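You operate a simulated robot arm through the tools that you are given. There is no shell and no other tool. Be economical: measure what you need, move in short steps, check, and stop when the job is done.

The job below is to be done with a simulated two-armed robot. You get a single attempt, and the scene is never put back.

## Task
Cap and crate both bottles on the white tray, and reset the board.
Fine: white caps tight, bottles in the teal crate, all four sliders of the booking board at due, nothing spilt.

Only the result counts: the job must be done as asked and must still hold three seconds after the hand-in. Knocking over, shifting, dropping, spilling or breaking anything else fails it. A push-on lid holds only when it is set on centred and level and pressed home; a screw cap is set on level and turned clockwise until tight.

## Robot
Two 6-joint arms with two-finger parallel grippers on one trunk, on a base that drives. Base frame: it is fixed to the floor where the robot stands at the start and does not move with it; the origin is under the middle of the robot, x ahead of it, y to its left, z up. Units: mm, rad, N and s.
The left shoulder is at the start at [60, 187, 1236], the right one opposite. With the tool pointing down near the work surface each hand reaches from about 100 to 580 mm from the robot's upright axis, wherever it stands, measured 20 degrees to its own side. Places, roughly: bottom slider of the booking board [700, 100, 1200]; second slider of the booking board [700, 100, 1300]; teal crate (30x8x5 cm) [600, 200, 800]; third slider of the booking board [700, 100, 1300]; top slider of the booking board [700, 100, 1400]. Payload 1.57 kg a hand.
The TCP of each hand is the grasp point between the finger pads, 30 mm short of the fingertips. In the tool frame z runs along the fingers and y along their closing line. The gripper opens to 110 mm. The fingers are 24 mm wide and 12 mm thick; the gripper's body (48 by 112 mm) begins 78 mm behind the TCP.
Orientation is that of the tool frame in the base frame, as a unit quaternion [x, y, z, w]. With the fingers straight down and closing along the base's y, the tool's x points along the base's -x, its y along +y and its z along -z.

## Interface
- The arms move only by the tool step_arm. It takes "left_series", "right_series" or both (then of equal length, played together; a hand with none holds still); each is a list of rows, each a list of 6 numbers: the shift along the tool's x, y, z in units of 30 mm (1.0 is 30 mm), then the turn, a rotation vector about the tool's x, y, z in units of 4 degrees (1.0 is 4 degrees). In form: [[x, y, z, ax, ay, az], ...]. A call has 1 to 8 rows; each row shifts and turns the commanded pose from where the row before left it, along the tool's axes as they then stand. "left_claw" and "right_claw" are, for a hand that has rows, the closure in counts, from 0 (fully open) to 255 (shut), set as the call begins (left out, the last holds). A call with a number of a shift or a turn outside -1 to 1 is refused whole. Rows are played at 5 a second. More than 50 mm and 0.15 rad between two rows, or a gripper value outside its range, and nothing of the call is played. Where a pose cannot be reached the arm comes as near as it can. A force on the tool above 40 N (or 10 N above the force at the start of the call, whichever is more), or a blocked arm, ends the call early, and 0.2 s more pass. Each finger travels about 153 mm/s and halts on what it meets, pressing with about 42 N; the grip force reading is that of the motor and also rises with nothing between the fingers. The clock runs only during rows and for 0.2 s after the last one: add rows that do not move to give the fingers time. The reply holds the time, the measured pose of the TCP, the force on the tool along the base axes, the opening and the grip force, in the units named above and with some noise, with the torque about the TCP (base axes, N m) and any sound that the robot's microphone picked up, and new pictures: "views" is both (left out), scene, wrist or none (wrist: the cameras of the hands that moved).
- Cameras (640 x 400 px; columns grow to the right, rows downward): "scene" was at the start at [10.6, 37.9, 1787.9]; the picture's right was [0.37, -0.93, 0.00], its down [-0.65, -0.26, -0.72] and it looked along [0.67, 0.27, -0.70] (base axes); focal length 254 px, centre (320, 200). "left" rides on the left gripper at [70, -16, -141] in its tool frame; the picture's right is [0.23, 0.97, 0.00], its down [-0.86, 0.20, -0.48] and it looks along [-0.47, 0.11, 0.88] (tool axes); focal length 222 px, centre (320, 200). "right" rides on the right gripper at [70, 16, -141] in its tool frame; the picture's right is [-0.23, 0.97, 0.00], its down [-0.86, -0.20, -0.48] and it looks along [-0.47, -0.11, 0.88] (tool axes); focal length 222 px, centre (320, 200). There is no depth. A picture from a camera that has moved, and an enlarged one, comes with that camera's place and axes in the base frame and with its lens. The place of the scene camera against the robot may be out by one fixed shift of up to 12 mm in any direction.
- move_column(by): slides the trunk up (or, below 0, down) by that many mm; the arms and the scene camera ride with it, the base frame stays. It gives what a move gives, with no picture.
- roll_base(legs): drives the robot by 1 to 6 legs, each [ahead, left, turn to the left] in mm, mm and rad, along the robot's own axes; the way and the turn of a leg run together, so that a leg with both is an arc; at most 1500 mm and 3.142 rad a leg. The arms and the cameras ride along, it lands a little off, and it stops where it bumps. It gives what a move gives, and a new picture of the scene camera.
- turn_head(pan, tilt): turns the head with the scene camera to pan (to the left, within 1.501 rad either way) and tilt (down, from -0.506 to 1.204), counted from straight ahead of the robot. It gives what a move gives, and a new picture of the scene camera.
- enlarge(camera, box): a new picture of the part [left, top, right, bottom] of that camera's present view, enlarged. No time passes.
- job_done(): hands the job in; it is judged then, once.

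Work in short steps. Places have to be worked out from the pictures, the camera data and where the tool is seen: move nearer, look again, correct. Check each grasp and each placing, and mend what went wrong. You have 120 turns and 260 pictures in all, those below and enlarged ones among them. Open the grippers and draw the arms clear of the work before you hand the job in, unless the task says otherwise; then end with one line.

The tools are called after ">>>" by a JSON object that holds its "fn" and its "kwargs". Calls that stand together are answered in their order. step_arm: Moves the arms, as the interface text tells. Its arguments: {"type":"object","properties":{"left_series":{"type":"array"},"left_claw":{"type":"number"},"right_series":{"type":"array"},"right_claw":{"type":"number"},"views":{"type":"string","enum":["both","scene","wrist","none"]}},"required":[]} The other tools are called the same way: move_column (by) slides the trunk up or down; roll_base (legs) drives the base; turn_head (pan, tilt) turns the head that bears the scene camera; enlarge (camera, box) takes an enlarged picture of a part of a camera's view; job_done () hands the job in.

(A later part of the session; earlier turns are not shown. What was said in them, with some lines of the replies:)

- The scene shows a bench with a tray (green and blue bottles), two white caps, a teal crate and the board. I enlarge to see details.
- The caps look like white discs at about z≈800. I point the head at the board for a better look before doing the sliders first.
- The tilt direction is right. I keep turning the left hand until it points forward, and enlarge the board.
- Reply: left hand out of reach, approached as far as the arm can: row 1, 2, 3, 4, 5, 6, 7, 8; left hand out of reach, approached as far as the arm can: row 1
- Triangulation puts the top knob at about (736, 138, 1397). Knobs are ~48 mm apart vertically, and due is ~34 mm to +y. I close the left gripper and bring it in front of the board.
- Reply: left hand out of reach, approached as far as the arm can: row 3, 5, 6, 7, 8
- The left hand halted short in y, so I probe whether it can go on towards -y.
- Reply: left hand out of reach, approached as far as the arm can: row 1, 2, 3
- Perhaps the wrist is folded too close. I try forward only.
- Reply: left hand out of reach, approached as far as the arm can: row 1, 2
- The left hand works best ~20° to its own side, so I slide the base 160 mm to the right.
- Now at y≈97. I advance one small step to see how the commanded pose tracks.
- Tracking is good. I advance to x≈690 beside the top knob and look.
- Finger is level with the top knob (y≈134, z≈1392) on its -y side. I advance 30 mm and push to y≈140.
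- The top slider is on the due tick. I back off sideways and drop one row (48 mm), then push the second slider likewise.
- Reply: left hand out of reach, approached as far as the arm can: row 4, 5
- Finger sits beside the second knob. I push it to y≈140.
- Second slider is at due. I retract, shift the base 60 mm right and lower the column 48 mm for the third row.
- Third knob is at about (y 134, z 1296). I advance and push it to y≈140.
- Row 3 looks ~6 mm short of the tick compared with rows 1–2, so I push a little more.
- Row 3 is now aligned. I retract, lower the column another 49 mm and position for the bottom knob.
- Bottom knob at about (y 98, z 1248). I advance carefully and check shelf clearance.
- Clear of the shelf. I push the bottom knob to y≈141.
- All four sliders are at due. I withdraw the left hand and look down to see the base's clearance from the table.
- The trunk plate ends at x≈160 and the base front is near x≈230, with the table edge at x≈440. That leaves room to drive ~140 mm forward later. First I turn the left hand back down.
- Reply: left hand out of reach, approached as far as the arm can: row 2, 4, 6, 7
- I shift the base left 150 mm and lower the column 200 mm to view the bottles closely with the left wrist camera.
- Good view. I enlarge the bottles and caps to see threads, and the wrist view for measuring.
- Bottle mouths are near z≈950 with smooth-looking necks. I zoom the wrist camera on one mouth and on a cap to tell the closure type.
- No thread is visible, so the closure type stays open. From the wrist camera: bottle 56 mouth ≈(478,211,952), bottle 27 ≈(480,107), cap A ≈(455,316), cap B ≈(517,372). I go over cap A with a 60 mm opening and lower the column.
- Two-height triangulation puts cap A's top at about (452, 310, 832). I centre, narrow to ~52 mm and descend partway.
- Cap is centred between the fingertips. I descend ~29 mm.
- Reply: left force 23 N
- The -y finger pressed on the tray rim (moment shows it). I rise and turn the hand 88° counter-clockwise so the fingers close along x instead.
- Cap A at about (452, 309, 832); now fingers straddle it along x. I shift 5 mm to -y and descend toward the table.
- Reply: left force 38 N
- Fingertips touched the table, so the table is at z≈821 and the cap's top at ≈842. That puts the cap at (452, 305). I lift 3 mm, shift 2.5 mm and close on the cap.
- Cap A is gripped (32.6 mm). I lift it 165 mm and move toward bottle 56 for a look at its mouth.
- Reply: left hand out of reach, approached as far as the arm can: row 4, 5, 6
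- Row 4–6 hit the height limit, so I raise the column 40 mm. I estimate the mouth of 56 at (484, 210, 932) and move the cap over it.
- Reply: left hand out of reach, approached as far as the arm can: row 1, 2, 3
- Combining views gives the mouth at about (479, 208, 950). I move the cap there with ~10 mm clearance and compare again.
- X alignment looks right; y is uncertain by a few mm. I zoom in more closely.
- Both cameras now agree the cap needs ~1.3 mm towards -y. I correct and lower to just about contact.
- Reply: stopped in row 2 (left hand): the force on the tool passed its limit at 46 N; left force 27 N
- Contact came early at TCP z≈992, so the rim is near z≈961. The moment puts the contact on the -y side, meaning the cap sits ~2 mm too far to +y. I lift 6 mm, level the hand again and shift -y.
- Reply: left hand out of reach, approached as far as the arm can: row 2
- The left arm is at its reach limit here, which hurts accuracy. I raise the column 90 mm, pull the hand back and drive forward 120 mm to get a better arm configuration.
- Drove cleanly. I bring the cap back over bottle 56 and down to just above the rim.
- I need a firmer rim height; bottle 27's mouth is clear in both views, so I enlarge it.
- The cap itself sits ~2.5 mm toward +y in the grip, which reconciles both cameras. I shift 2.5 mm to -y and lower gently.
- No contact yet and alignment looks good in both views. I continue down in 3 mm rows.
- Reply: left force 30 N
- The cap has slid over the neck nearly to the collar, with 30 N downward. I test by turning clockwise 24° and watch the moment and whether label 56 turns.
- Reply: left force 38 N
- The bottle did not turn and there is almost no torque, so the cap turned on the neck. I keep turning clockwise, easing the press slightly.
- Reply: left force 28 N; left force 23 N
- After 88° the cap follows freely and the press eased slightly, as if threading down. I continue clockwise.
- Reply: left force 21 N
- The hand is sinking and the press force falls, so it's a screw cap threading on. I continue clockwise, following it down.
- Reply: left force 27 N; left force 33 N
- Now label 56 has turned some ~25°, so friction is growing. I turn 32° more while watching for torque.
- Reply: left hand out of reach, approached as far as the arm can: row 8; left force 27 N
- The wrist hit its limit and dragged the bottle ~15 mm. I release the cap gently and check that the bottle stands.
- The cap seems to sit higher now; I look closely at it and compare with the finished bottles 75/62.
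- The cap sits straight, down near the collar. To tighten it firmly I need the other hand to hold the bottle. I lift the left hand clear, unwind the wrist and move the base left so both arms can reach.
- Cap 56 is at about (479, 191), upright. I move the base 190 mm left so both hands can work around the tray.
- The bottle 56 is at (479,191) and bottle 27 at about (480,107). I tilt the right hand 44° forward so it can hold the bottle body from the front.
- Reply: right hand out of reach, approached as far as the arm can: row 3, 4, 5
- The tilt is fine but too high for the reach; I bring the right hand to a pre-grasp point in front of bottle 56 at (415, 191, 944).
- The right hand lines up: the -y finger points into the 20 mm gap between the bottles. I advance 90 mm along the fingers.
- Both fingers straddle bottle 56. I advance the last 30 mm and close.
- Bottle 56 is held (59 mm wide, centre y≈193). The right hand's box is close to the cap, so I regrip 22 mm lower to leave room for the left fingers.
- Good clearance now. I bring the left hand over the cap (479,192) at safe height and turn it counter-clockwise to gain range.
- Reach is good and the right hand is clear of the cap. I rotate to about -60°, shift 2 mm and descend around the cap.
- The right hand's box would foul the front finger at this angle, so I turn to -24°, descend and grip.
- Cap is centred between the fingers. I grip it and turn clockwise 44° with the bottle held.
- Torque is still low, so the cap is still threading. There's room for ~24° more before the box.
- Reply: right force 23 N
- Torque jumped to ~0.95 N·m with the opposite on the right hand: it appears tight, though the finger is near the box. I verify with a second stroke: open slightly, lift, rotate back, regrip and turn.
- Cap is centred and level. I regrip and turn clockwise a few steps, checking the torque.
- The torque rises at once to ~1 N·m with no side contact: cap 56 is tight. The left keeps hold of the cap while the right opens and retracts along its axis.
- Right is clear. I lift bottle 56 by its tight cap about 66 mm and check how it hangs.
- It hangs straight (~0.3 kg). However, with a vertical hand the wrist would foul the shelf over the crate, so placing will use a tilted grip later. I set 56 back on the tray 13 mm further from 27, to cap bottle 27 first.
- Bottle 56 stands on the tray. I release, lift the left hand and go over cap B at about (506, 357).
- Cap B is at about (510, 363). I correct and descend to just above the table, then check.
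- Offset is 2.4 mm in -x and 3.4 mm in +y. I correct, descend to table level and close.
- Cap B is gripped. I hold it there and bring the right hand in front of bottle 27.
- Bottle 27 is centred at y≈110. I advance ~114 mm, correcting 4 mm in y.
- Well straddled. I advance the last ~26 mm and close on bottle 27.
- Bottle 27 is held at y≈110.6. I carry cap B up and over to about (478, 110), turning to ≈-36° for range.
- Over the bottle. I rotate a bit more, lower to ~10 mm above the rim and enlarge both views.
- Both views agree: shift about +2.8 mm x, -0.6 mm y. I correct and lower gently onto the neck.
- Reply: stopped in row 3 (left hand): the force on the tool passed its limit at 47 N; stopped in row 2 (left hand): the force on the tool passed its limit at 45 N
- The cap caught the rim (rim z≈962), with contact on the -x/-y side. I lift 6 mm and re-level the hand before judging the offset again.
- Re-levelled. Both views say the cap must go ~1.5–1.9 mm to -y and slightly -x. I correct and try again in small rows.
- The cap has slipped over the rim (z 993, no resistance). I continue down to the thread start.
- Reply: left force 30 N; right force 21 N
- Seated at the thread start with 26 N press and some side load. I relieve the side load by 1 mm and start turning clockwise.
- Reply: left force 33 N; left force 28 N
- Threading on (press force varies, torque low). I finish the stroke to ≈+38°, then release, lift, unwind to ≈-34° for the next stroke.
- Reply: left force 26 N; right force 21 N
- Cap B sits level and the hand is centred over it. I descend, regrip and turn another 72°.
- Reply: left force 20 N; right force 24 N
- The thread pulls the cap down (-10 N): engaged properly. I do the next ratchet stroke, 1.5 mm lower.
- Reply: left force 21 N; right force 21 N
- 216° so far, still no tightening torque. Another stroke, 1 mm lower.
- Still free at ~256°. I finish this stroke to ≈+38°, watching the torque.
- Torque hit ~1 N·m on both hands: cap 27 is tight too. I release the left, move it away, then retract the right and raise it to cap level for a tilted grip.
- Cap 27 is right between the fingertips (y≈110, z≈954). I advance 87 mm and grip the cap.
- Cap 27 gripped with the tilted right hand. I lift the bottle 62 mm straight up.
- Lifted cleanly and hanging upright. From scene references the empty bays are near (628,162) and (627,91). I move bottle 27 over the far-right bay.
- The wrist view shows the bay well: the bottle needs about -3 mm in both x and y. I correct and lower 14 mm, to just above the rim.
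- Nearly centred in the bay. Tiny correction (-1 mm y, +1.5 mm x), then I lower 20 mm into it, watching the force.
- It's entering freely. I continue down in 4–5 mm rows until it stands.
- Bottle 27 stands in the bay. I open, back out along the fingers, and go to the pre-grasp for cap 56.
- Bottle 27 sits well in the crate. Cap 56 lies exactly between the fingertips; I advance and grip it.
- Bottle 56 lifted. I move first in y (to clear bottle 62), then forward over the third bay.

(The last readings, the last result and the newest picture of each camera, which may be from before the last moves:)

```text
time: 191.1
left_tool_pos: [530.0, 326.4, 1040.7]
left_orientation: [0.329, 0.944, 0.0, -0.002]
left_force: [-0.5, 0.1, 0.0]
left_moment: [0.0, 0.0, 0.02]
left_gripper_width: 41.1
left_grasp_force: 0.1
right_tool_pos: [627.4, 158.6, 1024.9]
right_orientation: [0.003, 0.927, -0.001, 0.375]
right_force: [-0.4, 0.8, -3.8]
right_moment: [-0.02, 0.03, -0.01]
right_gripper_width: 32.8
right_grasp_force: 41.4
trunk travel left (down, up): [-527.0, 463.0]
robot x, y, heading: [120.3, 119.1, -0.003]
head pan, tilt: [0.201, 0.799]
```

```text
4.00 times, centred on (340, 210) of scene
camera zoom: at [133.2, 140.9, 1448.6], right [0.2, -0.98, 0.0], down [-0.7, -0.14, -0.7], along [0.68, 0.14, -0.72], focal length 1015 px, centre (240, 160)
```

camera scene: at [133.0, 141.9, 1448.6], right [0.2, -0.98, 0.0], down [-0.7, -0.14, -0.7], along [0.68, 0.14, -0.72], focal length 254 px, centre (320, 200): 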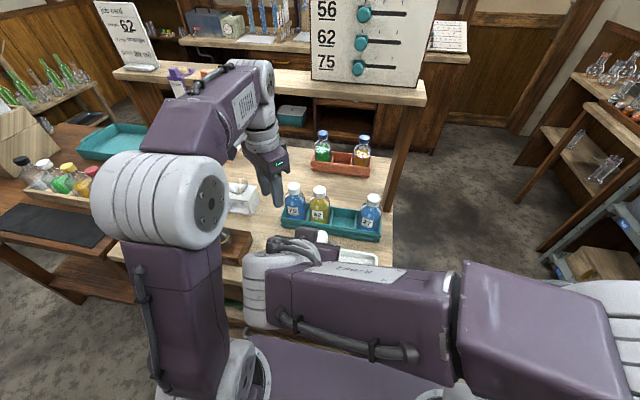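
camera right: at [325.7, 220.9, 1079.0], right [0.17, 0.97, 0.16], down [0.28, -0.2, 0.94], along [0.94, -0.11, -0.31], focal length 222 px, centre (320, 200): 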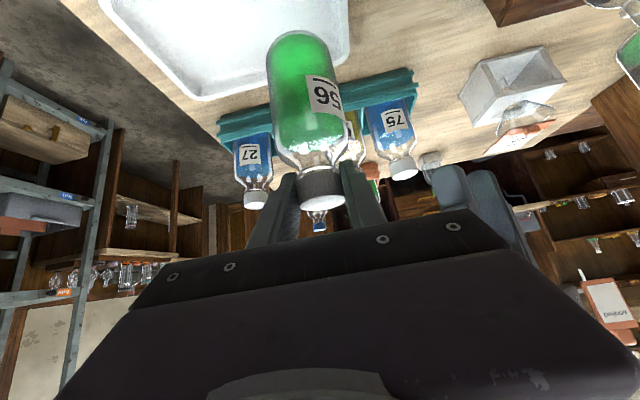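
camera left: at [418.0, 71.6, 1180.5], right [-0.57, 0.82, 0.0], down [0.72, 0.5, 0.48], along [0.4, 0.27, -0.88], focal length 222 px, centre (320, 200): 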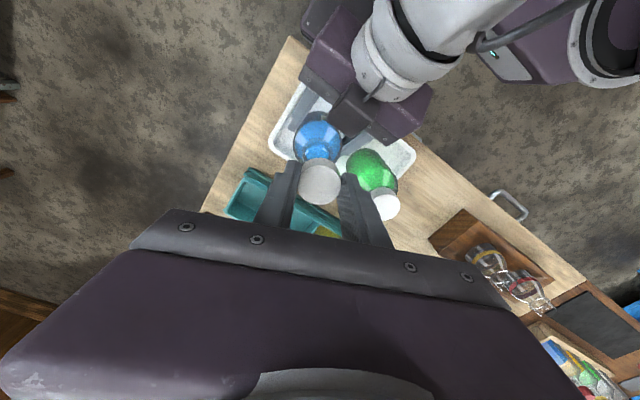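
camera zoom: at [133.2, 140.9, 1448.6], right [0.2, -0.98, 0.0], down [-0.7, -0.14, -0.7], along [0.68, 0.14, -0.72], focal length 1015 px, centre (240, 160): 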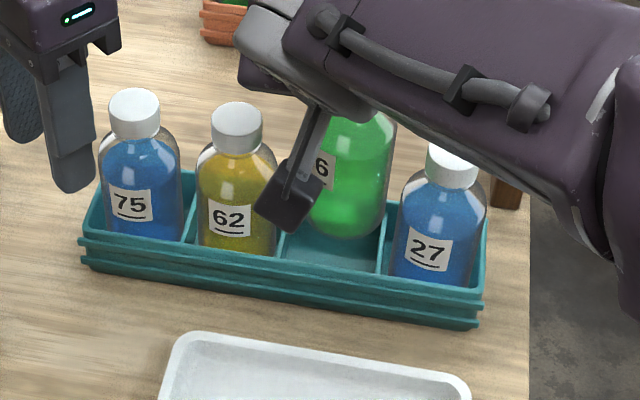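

Bottle 56 is well centred over the third bay. I lower 16 mm with 1.5 mm back, and check.

>>> {"fn": "step_arm", "kwargs": {"right_series": [[0.036, 0, -0.035, 0, 0, 0], [0.2, 0, 0.207, 0, 0, 0], [0.2, 0, 0.207, 0, 0, 0], [0, 0, 0, 0, 0, 0]], "views": "none"}}

>>> {"fn": "enlarge", "kwargs": {"camera": "right", "box": [200, 0, 440, 210]}}

```text
time: 192.1
left_tool_pos: [531.9, 326.4, 1041.3]
left_orientation: [0.328, 0.945, 0.0, -0.003]
left_force: [0.6, 0.6, 0.0]
left_moment: [-0.02, -0.05, 0.0]
left_gripper_width: 41.0
left_grasp_force: 0.0
right_tool_pos: [625.3, 155.1, 1006.8]
right_orientation: [0.001, 0.928, 0.0, 0.373]
right_force: [1.0, -0.1, -3.4]
right_moment: [0.03, 0.01, 0.0]
right_gripper_width: 32.9
right_grasp_force: 41.3
trunk travel left (down, up): [-527.0, 463.0]
robot x, y, heading: [119.1, 116.5, -0.002]
head pan, tilt: [0.201, 0.799]
```

```text
1.90 times, centred on (320, 105) of right
camera zoom: at [475.5, 173.2, 1059.6], right [0.17, 0.97, 0.16], down [0.28, -0.2, 0.94], along [0.94, -0.11, -0.31], focal length 423 px, centre (320, 381)
```

zoom: 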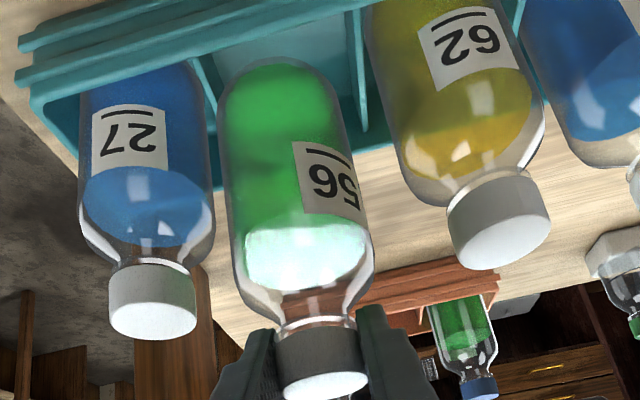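

Slightly closer to the left divider; I shift +1.2 mm in y and lower 20 mm further.

>>> {"fn": "step_arm", "kwargs": {"right_series": [[0, 0.04, 0, 0, 0, 0], [0.15, 0, 0.156, 0, 0, 0], [0.15, 0, 0.156, 0, 0, 0], [0.15, 0, 0.156, 0, 0, 0], [0, 0, 0, 0, 0, 0]], "views": "none"}}

>>> {"fn": "enlarge", "kwargs": {"camera": "right", "box": [200, 0, 440, 210]}}

```text
time: 193.3
left_tool_pos: [531.1, 326.5, 1041.2]
left_orientation: [0.329, 0.944, 0.0, -0.002]
left_force: [0.4, 0.3, 0.4]
left_moment: [-0.02, 0.04, 0.01]
left_gripper_width: 41.0
left_grasp_force: 0.0
right_tool_pos: [624.5, 158.6, 986.8]
right_orientation: [0.002, 0.927, -0.001, 0.374]
right_force: [0.6, 1.0, -3.5]
right_moment: [0.14, -0.01, 0.02]
right_gripper_width: 33.3
right_grasp_force: 41.2
trunk travel left (down, up): [-527.0, 463.0]
robot x, y, heading: [117.9, 114.1, 0.001]
head pan, tilt: [0.201, 0.799]
```

```text
1.90 times, centred on (320, 105) of right
camera zoom: at [475.3, 175.2, 1039.7], right [0.17, 0.97, 0.16], down [0.28, -0.2, 0.94], along [0.94, -0.11, -0.31], focal length 423 px, centre (320, 381)
```

zoom: 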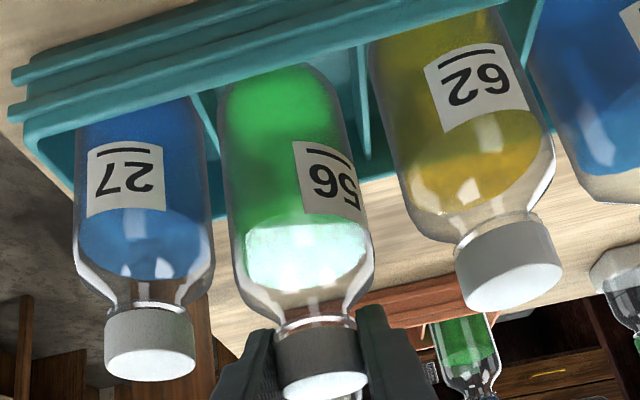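

It's going in freely. I lower until it stands on the crate floor.

>>> {"fn": "step_arm", "kwargs": {"right_series": [[0.115, 0.02, 0.119, 0, 0, 0], [0.115, 0, 0.119, 0, 0, 0], [0.115, 0, 0.119, 0, 0, 0], [0.115, 0, 0.119, 0, 0, 0]], "views": "none"}}

>>> {"fn": "step_arm", "kwargs": {"right_series": [[0.05, 0, 0.05, 0, 0, 0], [0.04, 0, 0.04, 0, 0, 0]], "views": "none"}}

>>> {"fn": "enlarge", "kwargs": {"camera": "right", "box": [200, 0, 440, 210]}}

>>> {"fn": "enlarge", "kwargs": {"camera": "scene", "box": [280, 160, 400, 260]}}

```text
time: 194.3
left_tool_pos: [531.0, 327.7, 1041.5]
left_orientation: [0.329, 0.944, 0.001, -0.003]
left_force: [0.2, -0.2, -0.3]
left_moment: [-0.07, -0.02, 0.0]
left_gripper_width: 40.9
left_grasp_force: 0.1
right_tool_pos: [624.2, 158.0, 968.7]
right_orientation: [0.002, 0.927, -0.001, 0.374]
right_force: [-0.4, -0.5, -3.6]
right_moment: [-0.01, 0.04, 0.02]
right_gripper_width: 32.9
right_grasp_force: 40.6
trunk travel left (down, up): [-527.0, 463.0]
robot x, y, heading: [117.1, 120.0, 0.003]
head pan, tilt: [0.201, 0.799]
```

```text
time: 194.9
left_tool_pos: [529.5, 327.0, 1042.3]
left_orientation: [0.329, 0.944, 0.0, -0.002]
left_force: [0.5, -0.9, 1.0]
left_moment: [-0.01, 0.01, 0.04]
left_gripper_width: 40.9
left_grasp_force: 0.0
right_tool_pos: [625.2, 159.1, 965.1]
right_orientation: [0.002, 0.928, -0.001, 0.373]
right_force: [0.8, 0.6, -0.6]
right_moment: [0.04, -0.03, 0.0]
right_gripper_width: 32.9
right_grasp_force: 40.8
trunk travel left (down, up): [-527.0, 463.0]
robot x, y, heading: [118.7, 116.6, -0.001]
head pan, tilt: [0.201, 0.799]
```

```text
1.90 times, centred on (320, 105) of right
camera zoom: at [474.7, 176.2, 1017.2], right [0.17, 0.97, 0.16], down [0.28, -0.2, 0.94], along [0.94, -0.11, -0.31], focal length 423 px, centre (320, 381)
```

zoom: 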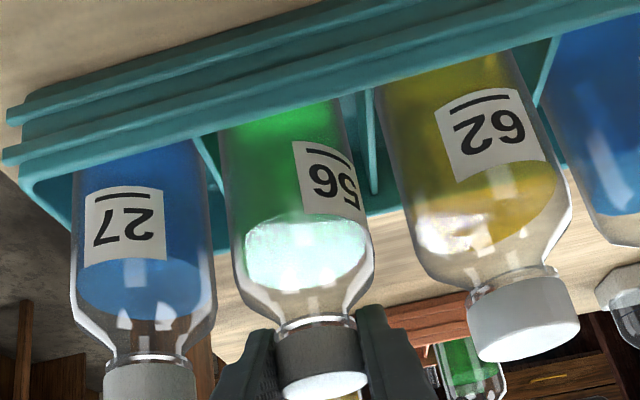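

```text
4.00 times, centred on (340, 210) of scene
camera zoom: at [133.6, 140.9, 1448.6], right [0.2, -0.98, 0.0], down [-0.7, -0.14, -0.7], along [0.68, 0.14, -0.72], focal length 1015 px, centre (240, 160)
```

zoom: 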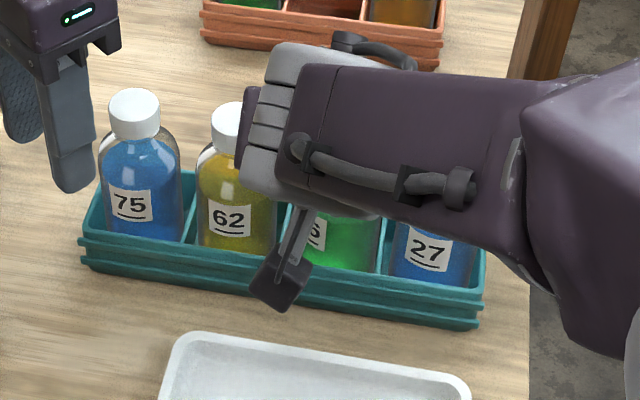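

Contact has begun. I lower 1 mm, open modestly and back straight out.

>>> {"fn": "step_arm", "kwargs": {"right_series": [[0.025, 0, 0.025, 0, 0, 0], [0, 0, 0, 0, 0, 0]], "views": "none"}}

>>> {"fn": "step_arm", "kwargs": {"right_series": [[0, 0, 0, 0, 0, 0], [0, 0, 0, 0, 0, 0], [0, 0, -0.6, 0, 0, 0], [0, 0, -0.9, 0, 0, 0], [0, 0, -0.9, 0, 0, 0], [0, 0, -0.9, 0, 0, 0], [0.3, -0.8, -0.6, 0, 0, 0], [0.3, -0.8, -0.6, 0, 0, 0]], "right_claw": 135, "views": "none"}}

>>> {"fn": "step_arm", "kwargs": {"right_series": [[0.4, -0.9, -0.6, 0, 0, 0], [0.4, -0.9, -0.6, 0, 0, 0], [0.4, -0.9, -0.6, 0, 0, 0], [0.4, -0.9, -0.6, 0, 0, 0]], "right_claw": 0, "left_series": [[0, 0, 0, 0, 0, 0], [0, 0, 0, 0, 0, 0], [0.5, 0.3, 0, 0, 0, 0], [0.5, 0.3, 0, 0, 0, 0]], "left_claw": 0, "views": "both"}}

>>> {"fn": "enlarge", "kwargs": {"camera": "scene", "box": [260, 160, 400, 290]}}

```text
time: 195.5
left_tool_pos: [529.6, 327.7, 1041.2]
left_orientation: [0.328, 0.945, 0.0, -0.003]
left_force: [0.1, 0.5, 0.6]
left_moment: [0.0, 0.0, -0.04]
left_gripper_width: 41.2
left_grasp_force: 0.0
right_tool_pos: [624.1, 158.7, 963.9]
right_orientation: [0.003, 0.927, -0.001, 0.374]
right_force: [1.6, 1.4, 5.1]
right_moment: [0.09, -0.17, 0.0]
right_gripper_width: 32.7
right_grasp_force: 40.9
trunk travel left (down, up): [-527.0, 463.0]
robot x, y, heading: [119.7, 116.3, 0.002]
head pan, tilt: [0.201, 0.799]
```

```text
time: 197.3
left_tool_pos: [530.2, 327.0, 1042.7]
left_orientation: [0.329, 0.944, 0.0, -0.001]
left_force: [-0.2, -0.3, -0.4]
left_moment: [-0.01, -0.04, 0.0]
left_gripper_width: 41.1
left_grasp_force: 0.1
right_tool_pos: [514.4, 109.1, 1047.8]
right_orientation: [0.002, 0.928, 0.0, 0.374]
right_force: [-1.0, 0.1, -0.3]
right_moment: [0.04, -0.04, 0.01]
right_gripper_width: 52.0
right_grasp_force: 0.1
trunk travel left (down, up): [-527.0, 463.0]
robot x, y, heading: [118.6, 121.1, -0.001]
head pan, tilt: [0.201, 0.799]
```

```text
time: 198.3
left_tool_pos: [519.0, 360.8, 1041.9]
left_orientation: [0.329, 0.944, 0.001, -0.002]
left_force: [-0.4, 0.9, 0.5]
left_moment: [-0.03, -0.01, -0.03]
left_gripper_width: 109.9
left_grasp_force: 0.1
right_tool_pos: [488.5, 58.7, 1050.1]
right_orientation: [0.002, 0.928, -0.001, 0.373]
right_force: [-0.5, -0.3, -0.4]
right_moment: [-0.01, 0.01, 0.01]
right_gripper_width: 109.8
right_grasp_force: 0.2
right hand out of reach, approached as far as the arm can: row 2, 3, 4
trunk travel left (down, up): [-527.0, 463.0]
robot x, y, heading: [116.4, 118.6, -0.002]
head pan, tilt: [0.201, 0.799]
camera scene: at [132.8, 140.6, 1448.6], right [0.2, -0.98, 0.0], down [-0.7, -0.14, -0.7], along [0.68, 0.14, -0.72], focal length 254 px, centre (320, 200)
camera right: at [339.2, 76.4, 1102.9], right [0.17, 0.97, 0.16], down [0.28, -0.2, 0.94], along [0.94, -0.11, -0.31], focal length 222 px, centre (320, 200)
camera left: at [453.4, 390.3, 1184.0], right [0.43, 0.9, 0.0], down [0.8, -0.38, 0.48], along [0.43, -0.2, -0.88], focal length 222 px, centre (320, 200)
```

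scene: 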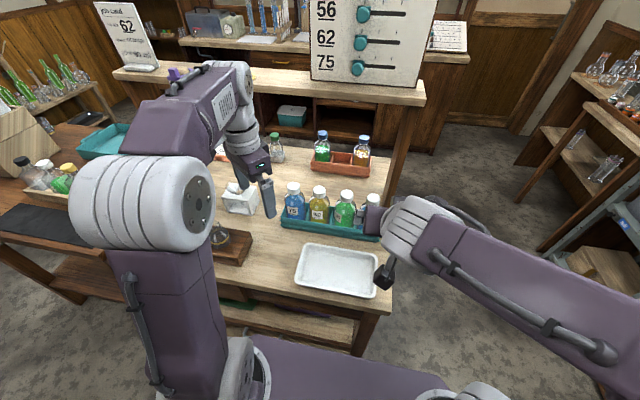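
right: 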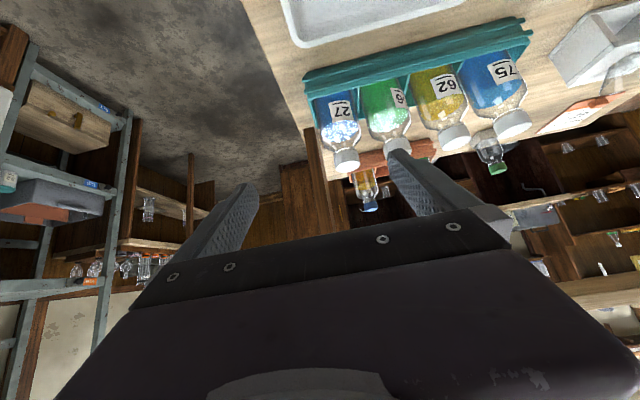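
left: 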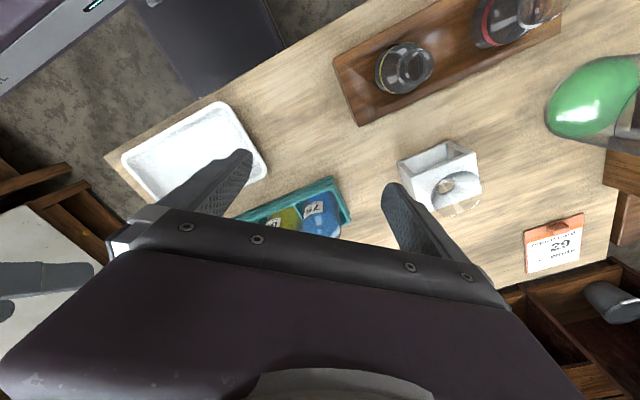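

```text
3.08 times, centred on (330, 225) of scene
camera zoom: at [132.8, 140.6, 1448.6], right [0.2, -0.98, 0.0], down [-0.7, -0.14, -0.7], along [0.68, 0.14, -0.72], focal length 781 px, centre (289, 123)
```

zoom: 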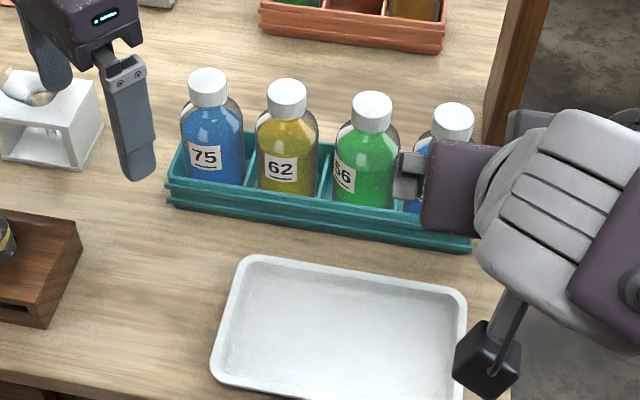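

Both bottles stand in the crate beside 62 and 75. I back the robot 200 mm away from the bench and check the crate and board.

>>> {"fn": "roll_base", "kwargs": {"legs": [[-200, 0, 0]]}}

>>> {"fn": "turn_head", "kwargs": {"pan": 0.0, "tilt": 0.45}}

>>> {"fn": "enlarge", "kwargs": {"camera": "scene", "box": [240, 60, 420, 180]}}

>>> {"fn": "enlarge", "kwargs": {"camera": "scene", "box": [220, 170, 400, 310]}}

```text
time: 199.9
left_tool_pos: [317.9, 361.7, 1042.3]
left_orientation: [0.328, 0.945, 0.0, -0.002]
left_force: [-0.7, 0.4, -0.5]
left_moment: [0.02, -0.04, -0.03]
left_gripper_width: 110.0
left_grasp_force: 0.0
right_tool_pos: [288.4, 60.8, 1050.9]
right_orientation: [0.001, 0.927, -0.001, 0.374]
right_force: [-0.5, 0.6, -0.2]
right_moment: [-0.02, -0.06, -0.01]
right_gripper_width: 109.9
right_grasp_force: 0.1
trunk travel left (down, up): [-527.0, 463.0]
robot x, y, heading: [-78.3, 116.2, -0.003]
head pan, tilt: [0.201, 0.799]
camera scene: at [-66.9, 140.8, 1448.6], right [0.2, -0.98, 0.0], down [-0.7, -0.14, -0.7], along [0.68, 0.14, -0.72], focal length 254 px, centre (320, 200)
```

scene: 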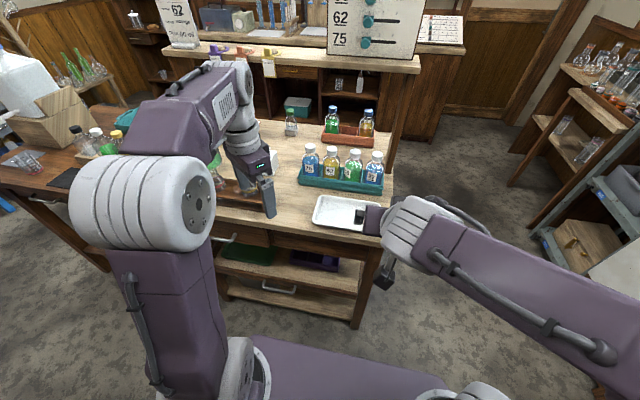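

```text
time: 200.7
left_tool_pos: [318.5, 362.0, 1040.2]
left_orientation: [0.328, 0.945, 0.0, -0.003]
left_force: [-0.5, 0.0, 0.4]
left_moment: [-0.03, 0.0, 0.01]
left_gripper_width: 110.1
left_grasp_force: 0.0
right_tool_pos: [289.9, 60.0, 1050.1]
right_orientation: [0.001, 0.928, -0.001, 0.373]
right_force: [-1.5, -0.2, 0.3]
right_moment: [-0.01, 0.02, -0.04]
right_gripper_width: 109.7
right_grasp_force: 0.0
trunk travel left (down, up): [-527.0, 463.0]
robot x, y, heading: [-80.1, 117.3, 0.001]
head pan, tilt: [0.0, 0.45]
camera scene: at [-52.9, 124.8, 1478.9], right [0.0, -1.0, 0.0], down [-0.44, 0.0, -0.9], along [0.9, 0.0, -0.44], focal length 254 px, centre (320, 200)
```

scene: 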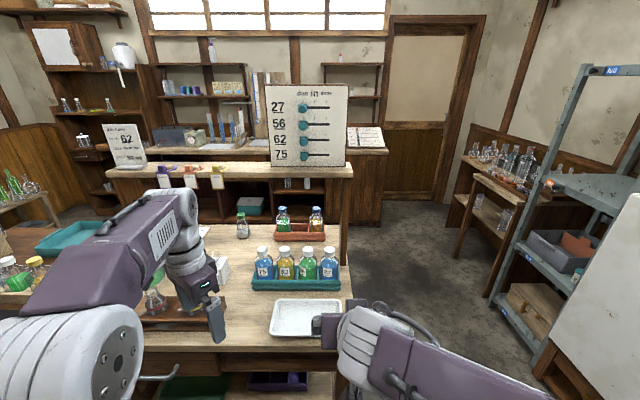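

```text
3.33 times, centred on (330, 120) of scene
camera zoom: at [-52.9, 124.8, 1478.9], right [0.0, -1.0, 0.0], down [-0.44, 0.0, -0.9], along [0.9, 0.0, -0.44], focal length 846 px, centre (287, 467)
```

zoom: 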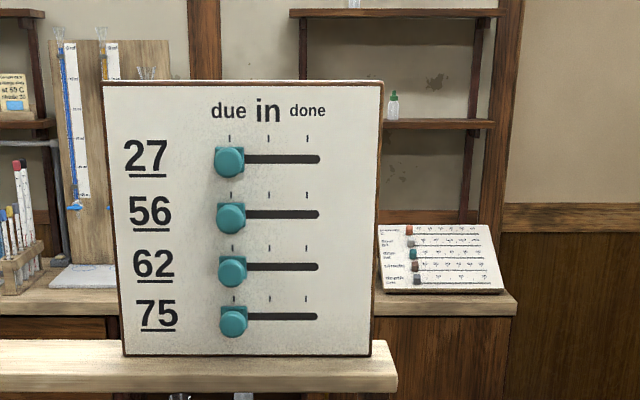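

```text
2.86 times, centred on (310, 240) of scene
camera zoom: at [-52.9, 124.8, 1478.9], right [0.0, -1.0, 0.0], down [-0.44, 0.0, -0.9], along [0.9, 0.0, -0.44], focal length 725 px, centre (349, 86)
```

zoom: 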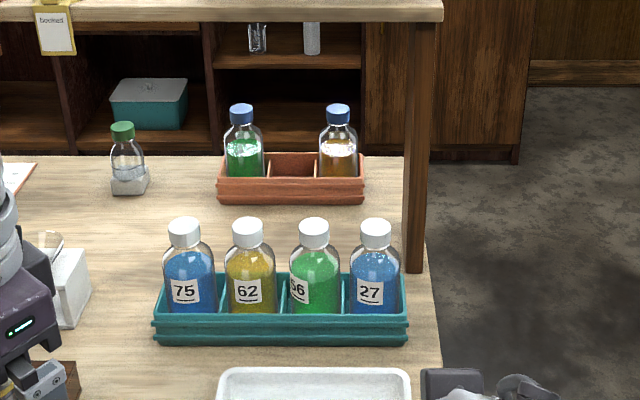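

All four sliders are on the due ticks, and both bottles stand capped in the crate like 75 and 62. The grippers are open and the arms are clear of the bench, so I hand in.

>>> {"fn": "job_done", "kwargs": {}}

```text
The job is handed in.
```

Bottles 56 and 27 have their white caps screwed tight and stand in the teal crate. All four board sliders are at due, and I saw no spills.
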